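You operate a simulated robot arm through the tools that you are given. There is no shell and no other tool. Be economical: measure what you need, move in short steps, check, and stop when the job is done.

You run a simulated robot arm. Do the job below in one go: nothing can be reset, and whatever is moved stays where it is left.

JOB
Take the grey brick from the top of the mark table and leave it on the cream slab there.

The check looks at the end state, three seconds after you hand in, the way a careful person would. Anything else that was tipped, shoved, dropped, spilled or broken makes it a failure.

ROBOT AND FRAMES
A 7-joint arm with a two-finger parallel gripper, fixed in place. Base frame: the origin is at the foot of the arm, x ahead of it, y to its left, z up; the work surface is at about z = 0. Lengths are in cm, angles in rad, forces in N, time in s.
With the tool pointing down near the work surface it reaches from about 24 to 62 cm from the base axis. Its first joint turns from -1.152 to 1.152 rad. Payload 2.6 kg.
The tool frame sits at the grasp point between the pads (the TCP): z along the fingers, y along the line on which they close. The tips reach 3 cm beyond it. The gripper opens to 9.4 cm. The fingers are 2.8 cm wide and 1 cm thick; the gripper's body (5 by 9.6 cm) begins 5.5 cm behind the TCP.
Orientation is that of the tool frame in the base frame, as a unit quaternion [w, x, y, z]. With the fingers straight down and closing along the base's y, the tool's x points along the base's -x, its y along +y and its z along -z.

CONTROLS
- The arm moves only by the tool send_rows. Its argument "increments" is one flat list of numbers, 7 for each row, row after row: the turn, a rotation vector about the tool's x, y, z in units of 45 degrees (1.0 is 45 degrees), then the shift along the tool's x, y, z in units of 150 mm (1.0 is 150 mm), then the closure, from 0 (fully open) to 1 (shut). In form: [ax, ay, az, dx, dy, dz, jaw, ax, ay, az, dx, dy, dz, jaw, ...]. A call has 1 to 12 rows; each row is the pose to reach, as a shift and turn from the pose commanded when the call began, along the tool's axes at that moment. A call with a number of a shift or a turn outside -1 to 1 is refused whole. A row lasts 0.2 s, in which the tool goes at most 5 cm and 0.15 rad; a call with a longer step from one row to the next is refused whole, and so is a gripper value outside its range. A pose out of reach is approached as far as the arm can. The call stops where the force on the tool passes 40 N (or 10 N more than at its start, if that is more) or the arm is blocked; 0.2 s more then pass. Each finger travels about 7.2 cm/s and halts on what it meets, pressing with about 27 N; the grip force reading is that of the motor and also rises with nothing between the fingers. The clock runs only during rows and for 0.2 s after the last one: add rows that repeat a pose to give the fingers time. It gives the time, the measured TCP pose, the force on the tool (base axes), the opening and the grip force at its end, in the units of the frame above (readings bear some noise), and new pictures: "views" is both (left out), scene, wrist or none.
- Cameras (640 x 400 px; columns grow to the right, rows downward): "scene" is fixed at [1.82, 42, 56.51]; the picture's right is [-0.90, -0.43, 0.00], its down [-0.24, 0.51, -0.83] and it looks along [0.36, -0.75, -0.56] (base axes); focal length 366 px, centre (320, 200). "wrist" rides on the gripper at [-3.7, 0, -5.8] in the tool frame; the picture's right is [0.00, -1.00, 0.00], its down [0.97, 0.00, -0.24] and it looks along [0.24, 0.00, 0.97] (tool axes); focal length 218 px, centre (320, 200). There is no depth. A picture from a camera that has moved, and an enlarged one, comes with that camera's place and axes in the base frame and with its lens.
- zoom(camera, box): a new picture of the part [left, top, right, bottom] of that camera's present view, enlarged. No time passes.
- hand_in(): hands the job in; it is judged then, once.

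Go step by step. Nothing tells you positions but the pictures and the camera data: compare them with the known pose of the tool, close in by small moves and look again before you grip or let go. The budget is 90 turns and 170 pictures, counting those below and the enlarged ones. Unless the task says otherwise, let go and move clear before handing in, and close with one line.

The tools are called after "Emit:" by a JSON object that holds its "op" and its "data". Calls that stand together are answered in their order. send_rows: Moves the arm, as the interface text tells. Its arguments: {"type":"object","properties":{"increments":{"type":"array"},"views":{"type":"string","enum":["both","scene","wrist","none"]}},"required":["increments"]} The other tools are called the same way: zoom (camera, box) takes an enlarged picture of a part of a camera's view; hand_in () hands the job in.

At the start:

```text
t: 0.0
tcp_pos: [46.55, -2.09, 27.61]
tcp_rot: [-0.001, 0.0, 1.0, -0.001]
ft_force: [0.2, 0.1, -0.3]
width: 9.41
finger_force: 0.0
```

scene: 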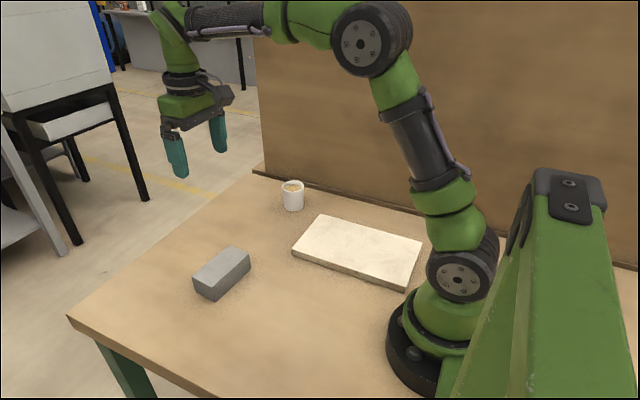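
wrist: 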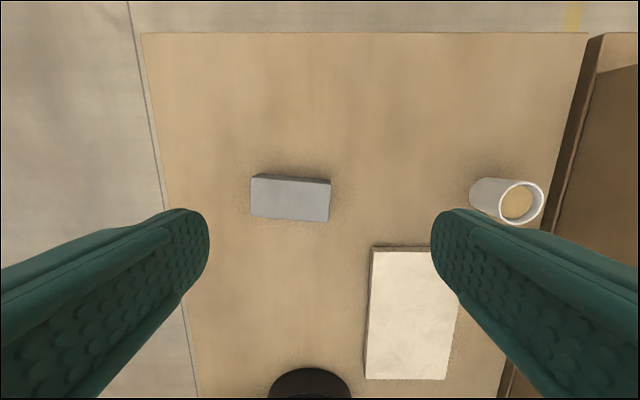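

The grey brick lies on the table to the left of the cream slab, and a cup stands beyond them. I'll zoom in on the brick and slab to measure them.

Emit:
{"op": "zoom", "data": {"camera": "wrist", "box": [230, 150, 358, 230]}}

Emit:
{"op": "zoom", "data": {"camera": "scene", "box": [160, 220, 288, 300]}}

Emit:
{"op": "zoom", "data": {"camera": "scene", "box": [260, 170, 452, 290]}}

```text
5.00 times, centred on (294, 190) of wrist
camera zoom: at [50.36, -2.16, 33.33], right [0.0, -1.0, 0.0], down [-0.97, 0.0, 0.24], along [-0.24, 0.0, -0.97], focal length 1091 px, centre (450, 250)
```

zoom: 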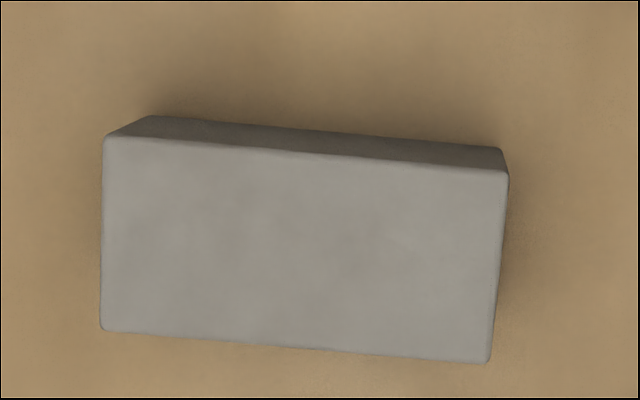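

```text
5.00 times, centred on (224, 260) of scene
camera zoom: at [1.82, 42.0, 56.51], right [-0.9, -0.43, 0.0], down [-0.24, 0.51, -0.83], along [0.36, -0.75, -0.56], focal length 1828 px, centre (800, -100)
```

zoom: 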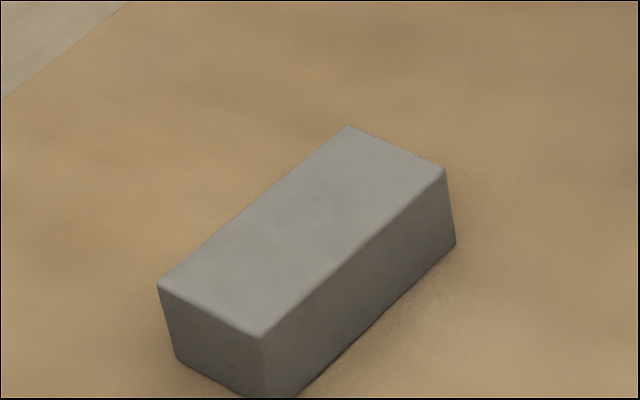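

```text
3.33 times, centred on (356, 230) of scene
camera zoom: at [1.82, 42.0, 56.51], right [-0.9, -0.43, 0.0], down [-0.24, 0.51, -0.83], along [0.36, -0.75, -0.56], focal length 1218 px, centre (200, 100)
```

zoom: 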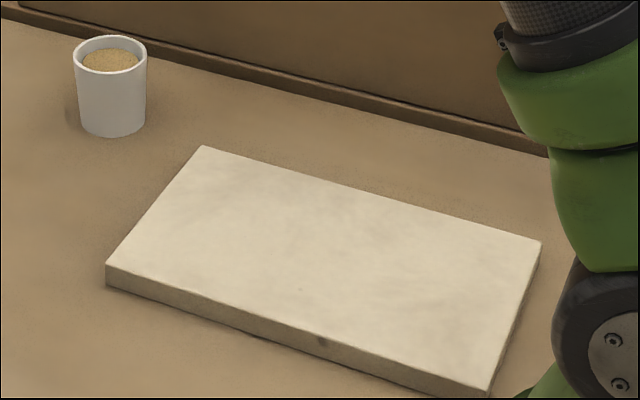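

The brick is about 10.7 x 5.4 x 4.7 cm, centred near (43.2, 1.9) and yawed about -5°. The slab top is at z≈1.8 and spans x 8–34, y -26 to -10.6. I'll move over the brick and turn the tool so it grips across the short side.

Emit:
{"op": "send_rows", "data": {"increments": [0, 0, 0.176, 0.056, 0.066, 0, 0, 0, 0, 0.352, 0.112, 0.132, 0, 0, 0, 0, 0.528, 0.167, 0.197, 0, 0, 0, 0, 0.704, 0.223, 0.263, 0, 0], "views": "none"}}

Emit:
{"op": "send_rows", "data": {"increments": [0, 0, 0.176, 0, 0, 0, 0, 0, 0, 0.352, 0, 0, 0, 0, 0, 0, 0.528, 0, 0, 0, 0, 0, 0, 0.704, 0, 0, 0, 0], "views": "none"}}

Emit:
{"op": "send_rows", "data": {"increments": [0, 0, 0.176, 0, 0, 0, 0, 0, 0, 0.352, 0, 0, 0, 0, 0, 0, 0.528, 0, 0, 0, 0, 0, 0, 0.704, 0, 0, 0, 0, 0, 0, 0.704, 0, 0, 0, 0]}}

```text
t: 1.0
tcp_pos: [43.11, 1.84, 27.45]
tcp_rot: [0.0, 0.275, 0.961, 0.0]
ft_force: [-0.4, -0.1, 0.0]
width: 9.37
finger_force: 0.0
```

```text
t: 2.0
tcp_pos: [43.2, 1.92, 27.55]
tcp_rot: [0.0, 0.526, 0.85, 0.0]
ft_force: [0.2, -0.2, 0.2]
width: 9.37
finger_force: 0.1
```

```text
t: 3.2
tcp_pos: [43.16, 1.8, 27.54]
tcp_rot: [0.0, 0.739, 0.674, 0.0]
ft_force: [0.0, 0.5, 1.2]
width: 9.43
finger_force: 0.0
camera wrist: at [42.99, -1.93, 33.31], right [-1.0, 0.09, 0.0], down [0.09, 0.97, 0.24], along [0.02, 0.24, -0.97], focal length 218 px, centre (320, 200)
```

scene: 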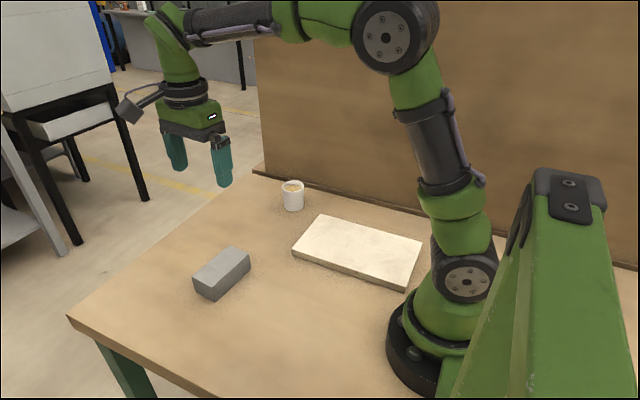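
wrist: 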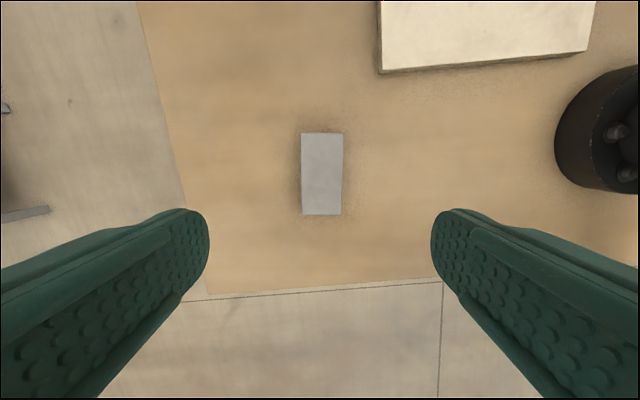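

The brick is centred and aligned between the fingers. I'll come down part way and check.

Emit:
{"op": "send_rows", "data": {"increments": [0, 0, 0, 0, 0, 0.25, 0, 0, 0, 0, 0, 0, 0.5, 0, 0, 0, 0, 0, 0, 0.75, 0, 0, 0, 0, 0, 0, 1.0, 0, 0, 0, 0, 0, 0, 1.0, 0]}}

```text
t: 4.4
tcp_pos: [43.21, 1.84, 12.46]
tcp_rot: [-0.001, 0.738, 0.675, 0.0]
ft_force: [1.1, 0.1, -0.2]
width: 9.41
finger_force: 0.1
camera wrist: at [43.06, -1.92, 18.24], right [-1.0, 0.09, 0.0], down [0.09, 0.97, 0.24], along [0.02, 0.24, -0.97], focal length 218 px, centre (320, 200)
```

scene: 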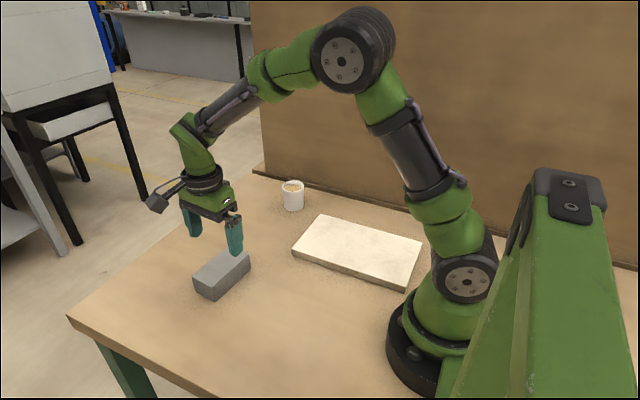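
wrist: 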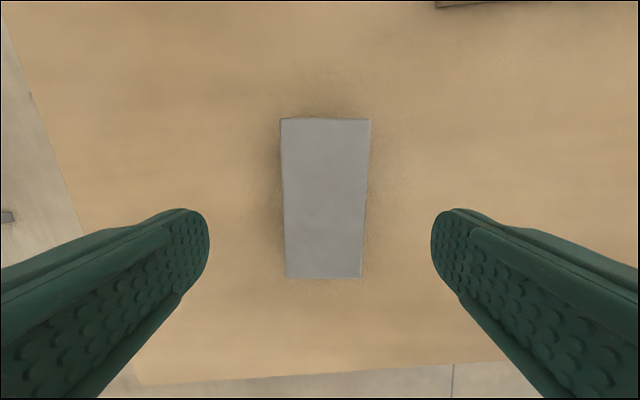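

The brick is still centred, off by about 0.3 cm sideways. I'll correct that while descending to z≈3.7, then close.

Emit:
{"op": "send_rows", "data": {"increments": [0, 0, 0, 0, -0.018, 0.15, 0, 0, 0, 0, 0, -0.018, 0.3, 0, 0, 0, 0, 0, -0.018, 0.45, 0, 0, 0, 0, 0, -0.018, 0.585, 0, 0, 0, 0, 0, -0.018, 0.585, 0]}}

```text
t: 5.6
tcp_pos: [43.0, 2.0, 3.78]
tcp_rot: [0.0, 0.737, 0.676, -0.001]
ft_force: [-0.4, 0.7, -0.2]
width: 9.38
finger_force: 0.1
camera wrist: at [42.73, -1.84, 9.54], right [-1.0, 0.09, 0.0], down [0.09, 0.97, 0.24], along [0.02, 0.24, -0.97], focal length 218 px, centre (320, 200)
```

scene: 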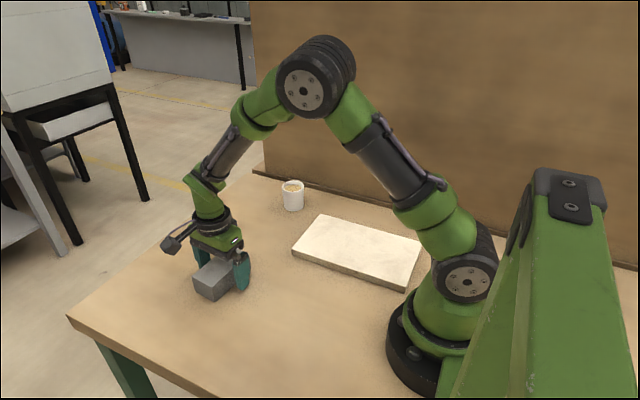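
wrist: 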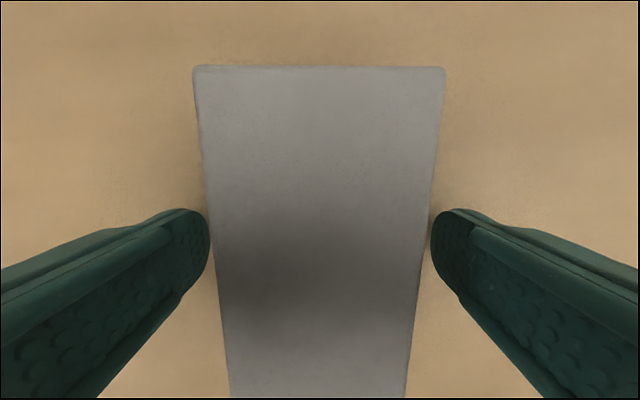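

The brick sits between the pads and nothing is touching it. I'll close the fingers now.

Emit:
{"op": "send_rows", "data": {"increments": [0, 0, 0, 0, 0, 0, 0.3, 0, 0, 0, 0, 0, 0, 0.6, 0, 0, 0, 0, 0, 0, 1, 0, 0, 0, 0, 0, 0, 1, 0, 0, 0, 0, 0, 0, 1], "views": "wrist"}}

```text
t: 6.8
tcp_pos: [42.99, 1.97, 3.77]
tcp_rot: [0.0, 0.737, 0.676, 0.0]
ft_force: [1.6, -0.4, -0.5]
width: 6.03
finger_force: 26.9
camera wrist: at [42.73, -1.84, 9.55], right [-1.0, 0.09, 0.0], down [0.09, 0.97, 0.24], along [0.02, 0.24, -0.97], focal length 218 px, centre (320, 200)
```

wrist: 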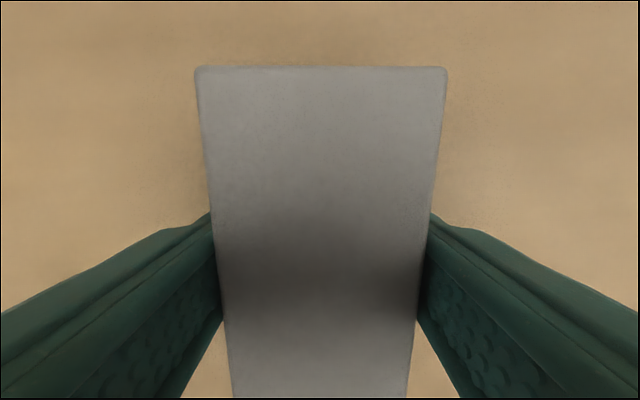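

The grip is firm at a width of 6.0 cm. Next I'll lift straight up, slowly, and check that the brick holds.

Emit:
{"op": "send_rows", "data": {"increments": [0, 0, 0, 0, 0, -0.05, 1, 0, 0, 0, 0, 0, -0.12, 1, 0, 0, 0, 0, 0, -0.22, 1, 0, 0, 0, 0, 0, -0.34, 1, 0, 0, 0, 0, 0, -0.46, 1, 0, 0, 0, 0, 0, -0.58, 1, 0, 0, 0, 0, 0, -0.66, 1, 0, 0, 0, 0, 0, -0.7, 1, 0, 0, 0, 0, 0, -0.7, 1]}}

```text
t: 8.8
tcp_pos: [42.97, 1.77, 14.34]
tcp_rot: [0.0, 0.737, 0.676, 0.0]
ft_force: [0.1, 0.5, -4.3]
width: 6.0
finger_force: 27.4
camera wrist: at [42.71, -1.91, 20.08], right [-1.0, 0.09, 0.0], down [0.09, 0.97, 0.24], along [0.02, 0.24, -0.97], focal length 218 px, centre (320, 200)
```

scene: 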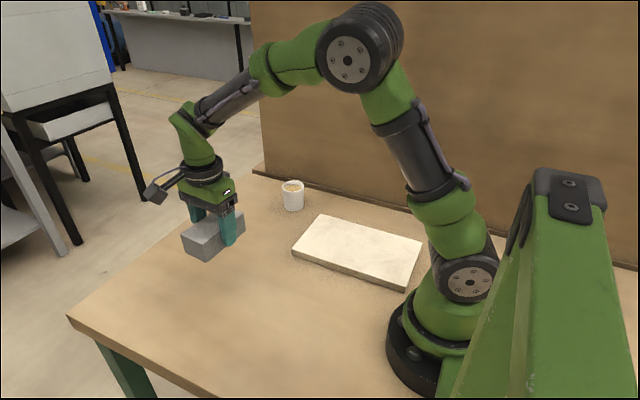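
wrist: 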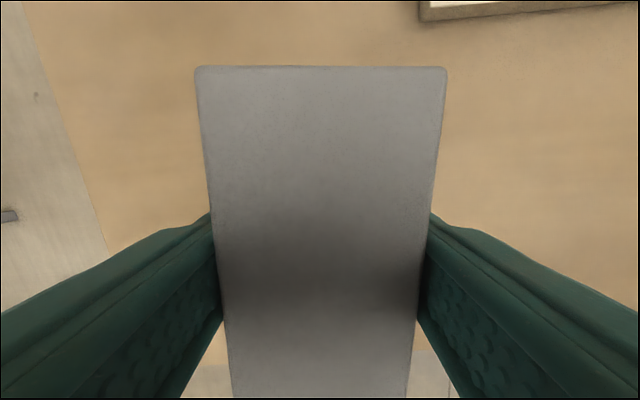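

The brick is held level and the tool reads about 4 N of load. I'll carry it over the slab to about (26, -18) and square it up.

Emit:
{"op": "send_rows", "data": {"increments": [0, 0, 0, -0.05, -0.036, 0, 1, 0, 0, 0, -0.16, -0.114, 0, 1, 0, 0, 0, -0.29, -0.207, 0, 1, 0, 0, 0, -0.42, -0.3, 0, 1, 0, 0, 0, -0.55, -0.393, 0, 1, 0, 0, 0, -0.66, -0.471, 0, 1, 0, 0, 0, -0.71, -0.507, 0, 1, 0, 0, 0, -0.71, -0.507, 0, 1], "views": "scene"}}

Emit:
{"op": "send_rows", "data": {"increments": [0, 0, 0, -0.05, -0.036, 0, 1, 0, 0, 0, -0.16, -0.114, 0, 1, 0, 0, -0.02, -0.29, -0.207, 0, 1, 0, 0, -0.05, -0.42, -0.3, 0, 1, 0, 0, -0.08, -0.55, -0.393, 0, 1, 0, 0, -0.11, -0.66, -0.471, 0, 1, 0, 0, -0.11, -0.71, -0.507, 0, 1, 0, 0, -0.11, -0.71, -0.507, 0, 1]}}

```text
t: 10.6
tcp_pos: [34.42, -8.12, 14.41]
tcp_rot: [0.0, 0.737, 0.675, 0.0]
ft_force: [0.6, -0.1, -4.8]
width: 6.05
finger_force: 26.8
```

scene: 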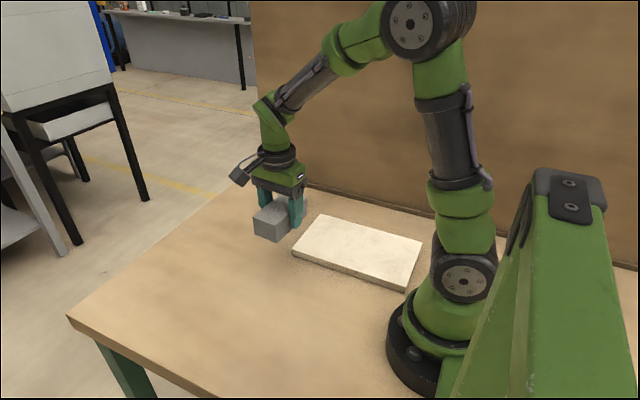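

```text
t: 12.4
tcp_pos: [25.82, -18.08, 14.36]
tcp_rot: [0.001, 0.708, 0.707, -0.001]
ft_force: [-0.1, 0.3, -4.3]
width: 6.05
finger_force: 26.9
camera wrist: at [26.03, -21.7, 20.01], right [-1.0, 0.0, 0.0], down [0.0, 0.97, 0.24], along [0.0, 0.24, -0.97], focal length 218 px, centre (320, 200)
```

scene: 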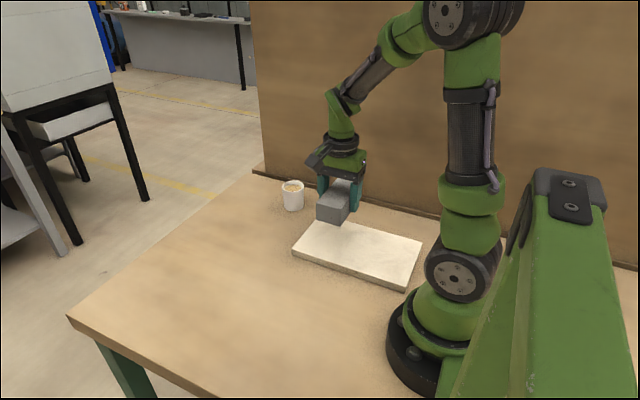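
wrist: 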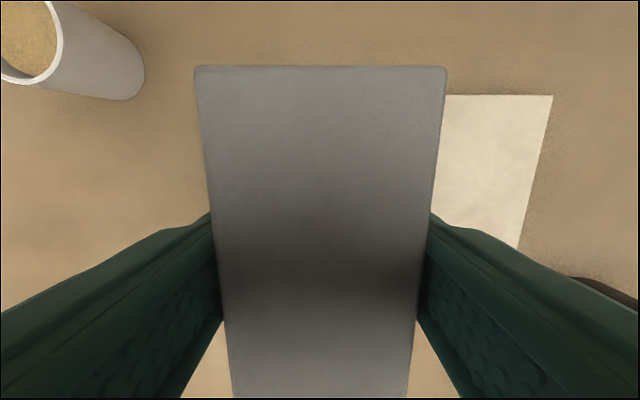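

The brick is over the slab at the planned spot and squared up. I'll lower it until its bottom is about half a centimetre above the slab.

Emit:
{"op": "send_rows", "data": {"increments": [0, 0, 0, 0, 0, 0.08, 1, 0, 0, 0, 0, 0, 0.2, 1, 0, 0, 0, 0, 0, 0.32, 1, 0, 0, 0, 0, 0, 0.43, 1, 0, 0, 0, 0, 0, 0.51, 1, 0, 0, 0, 0, 0, 0.54, 1, 0, 0, 0, 0, 0, 0.54, 1]}}

Emit:
{"op": "zoom", "data": {"camera": "scene", "box": [272, 170, 432, 270]}}

```text
t: 14.0
tcp_pos: [25.89, -17.94, 6.31]
tcp_rot: [0.0, 0.708, 0.707, 0.0]
ft_force: [0.0, -0.4, -5.7]
width: 6.02
finger_force: 26.8
camera wrist: at [26.07, -21.74, 12.01], right [-1.0, 0.0, 0.0], down [0.0, 0.97, 0.24], along [0.0, 0.24, -0.97], focal length 218 px, centre (320, 200)
```

scene: 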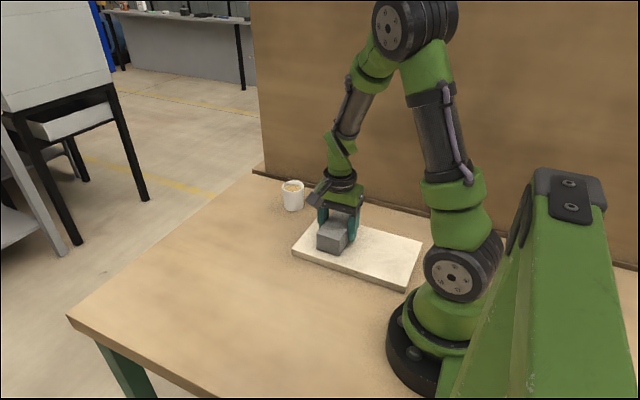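
wrist: 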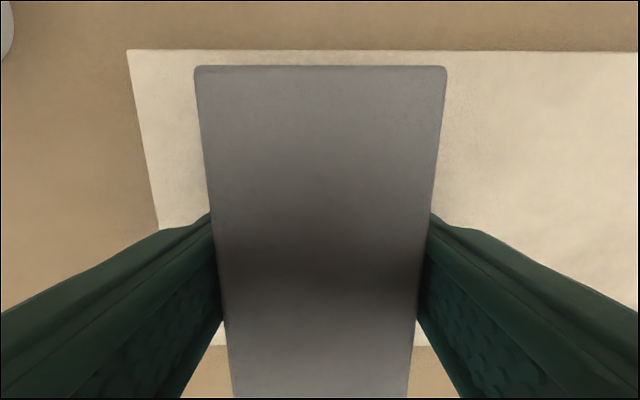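

```text
4.00 times, centred on (352, 220) of scene
camera zoom: at [1.82, 41.99, 56.51], right [-0.9, -0.43, 0.0], down [-0.24, 0.51, -0.83], along [0.36, -0.75, -0.56], focal length 1462 px, centre (192, 120)
```

zoom: 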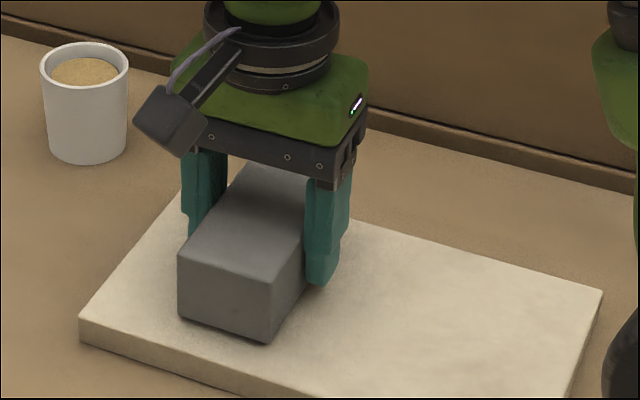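

The brick is just above the slab with margin on every side. I'll go down in very small steps and watch the force.

Emit:
{"op": "send_rows", "data": {"increments": [0, 0, 0, 0, 0, 0.007, 1, 0, 0, 0, 0, 0, 0.014, 1, 0, 0, 0, 0, 0, 0.021, 1, 0, 0, 0, 0, 0, 0.028, 1, 0, 0, 0, 0, 0, 0.028, 1], "views": "none"}}

```text
t: 15.2
tcp_pos: [25.89, -17.95, 5.86]
tcp_rot: [0.0, 0.708, 0.707, -0.001]
ft_force: [0.0, -0.1, -5.1]
width: 6.03
finger_force: 27.6
```

There is no contact yet, so I'll continue down in 1 mm steps.

Emit:
{"op": "send_rows", "data": {"increments": [0, 0, 0, 0, 0, 0.006, 1, 0, 0, 0, 0, 0, 0.012, 1, 0, 0, 0, 0, 0, 0.012, 1], "views": "none"}}

```text
t: 16.0
tcp_pos: [25.96, -18.14, 5.78]
tcp_rot: [0.002, 0.708, 0.707, 0.001]
ft_force: [-2.8, 3.9, 23.2]
width: 6.03
finger_force: 27.3
```

Contact: the force is now about 23 N upward. I'll ease that off slightly before opening and take a look.

Emit:
{"op": "send_rows", "data": {"increments": [0, 0, 0, 0, 0, -0.004, 1, 0, 0, 0, 0, 0, -0.004, 1], "views": "none"}}

Emit:
{"op": "zoom", "data": {"camera": "scene", "box": [272, 170, 432, 270]}}

```text
t: 16.6
tcp_pos: [26.03, -18.12, 5.83]
tcp_rot: [0.002, 0.708, 0.706, 0.0]
ft_force: [5.7, -0.5, 13.2]
width: 6.03
finger_force: 27.2
```

```text
4.00 times, centred on (352, 220) of scene
camera zoom: at [1.82, 42.0, 56.51], right [-0.9, -0.43, 0.0], down [-0.24, 0.51, -0.83], along [0.36, -0.75, -0.56], focal length 1462 px, centre (192, 120)
```

zoom: 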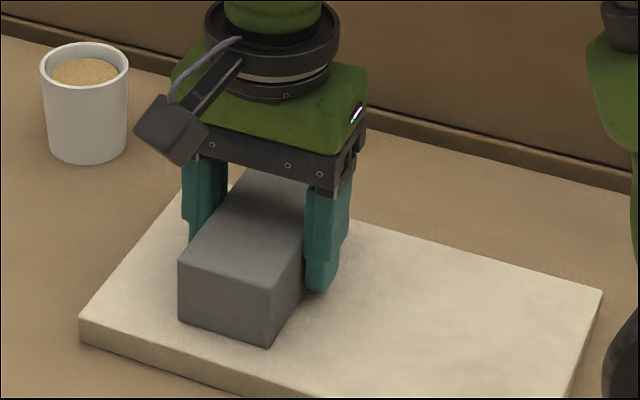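

The brick is seated on the slab under light load, so I'll open the fingers slowly.

Emit:
{"op": "send_rows", "data": {"increments": [0, 0, 0, 0, 0, 0, 0.33, 0, 0, 0, 0, 0, 0, 0.2, 0, 0, 0, 0, 0, 0, 0, 0, 0, 0, 0, 0, 0, 0, 0, 0, 0, 0, 0, 0, 0]}}

```text
t: 17.8
tcp_pos: [25.9, -17.94, 5.65]
tcp_rot: [0.0, 0.708, 0.706, 0.0]
ft_force: [-0.2, -0.5, 0.0]
width: 9.38
finger_force: 0.0
camera wrist: at [26.01, -21.81, 11.43], right [-1.0, 0.0, 0.0], down [0.0, 0.97, 0.24], along [0.0, 0.24, -0.97], focal length 218 px, centre (320, 200)
```

scene: 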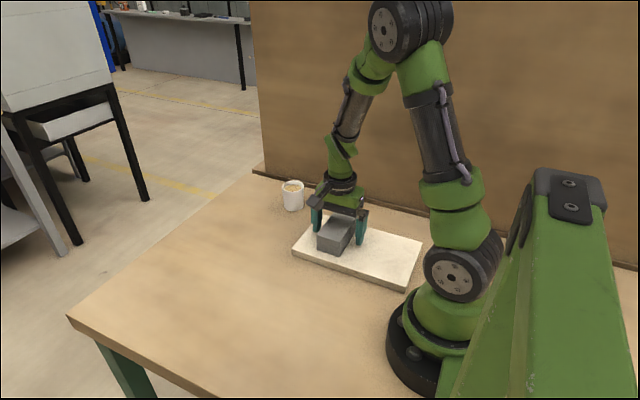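
wrist: 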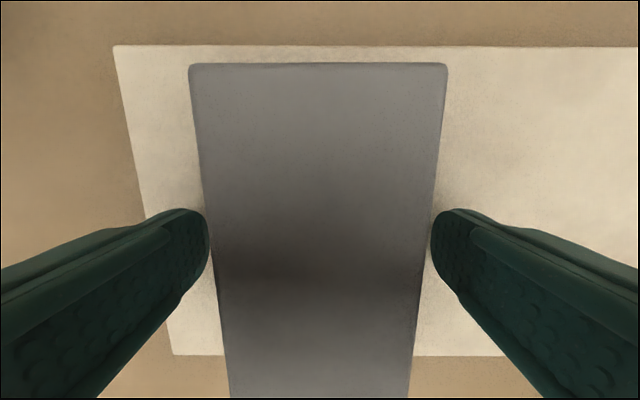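

The brick is released and the fingers are clear. I'll retreat straight up.

Emit:
{"op": "send_rows", "data": {"increments": [0, 0, 0, 0, 0, -0.05, 0, 0, 0, 0, 0, 0, -0.15, 0, 0, 0, 0, 0, 0, -0.3, 0, 0, 0, 0, 0, 0, -0.5, 0, 0, 0, 0, 0, 0, -0.7, 0, 0, 0, 0, 0, 0, -0.85, 0, 0, 0, 0, 0, 0, -0.85, 0]}}

Emit:
{"op": "zoom", "data": {"camera": "scene", "box": [272, 170, 432, 270]}}

```text
t: 19.4
tcp_pos: [25.9, -18.01, 18.51]
tcp_rot: [-0.001, 0.708, 0.706, 0.0]
ft_force: [0.8, 0.3, -0.7]
width: 9.39
finger_force: 0.1
camera wrist: at [26.0, -21.82, 24.1], right [-1.0, 0.0, 0.0], down [0.0, 0.97, 0.24], along [0.0, 0.24, -0.97], focal length 218 px, centre (320, 200)
```

scene: 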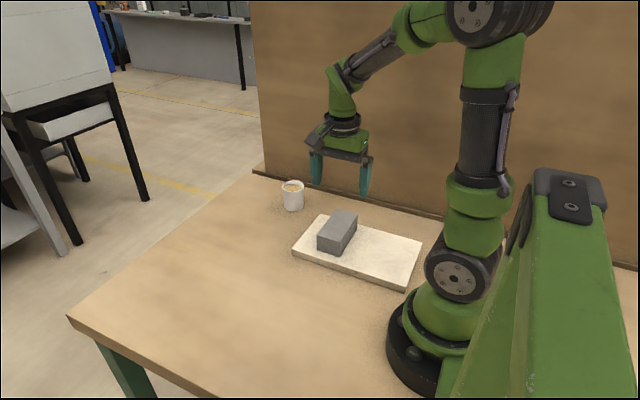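
wrist: 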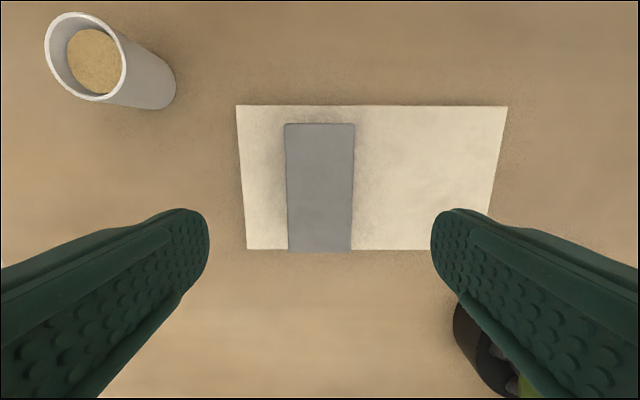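

```text
4.00 times, centred on (352, 220) of scene
camera zoom: at [1.82, 42.0, 56.51], right [-0.9, -0.43, 0.0], down [-0.24, 0.51, -0.83], along [0.36, -0.75, -0.56], focal length 1462 px, centre (192, 120)
```

zoom: 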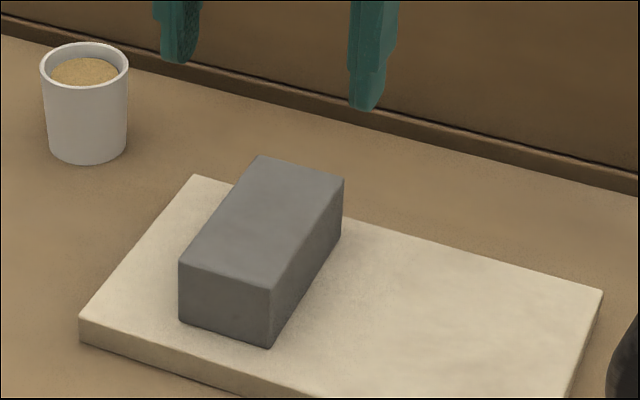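

The brick rests flat and fully on the slab. The cup and slab have not moved and the gripper is clear, so I'm handing in.

Emit:
{"op": "hand_in", "data": {}}

```text
The job is handed in.
```

The grey brick is on the cream slab, lying flat and fully within its edges, and nothing else was disturbed.
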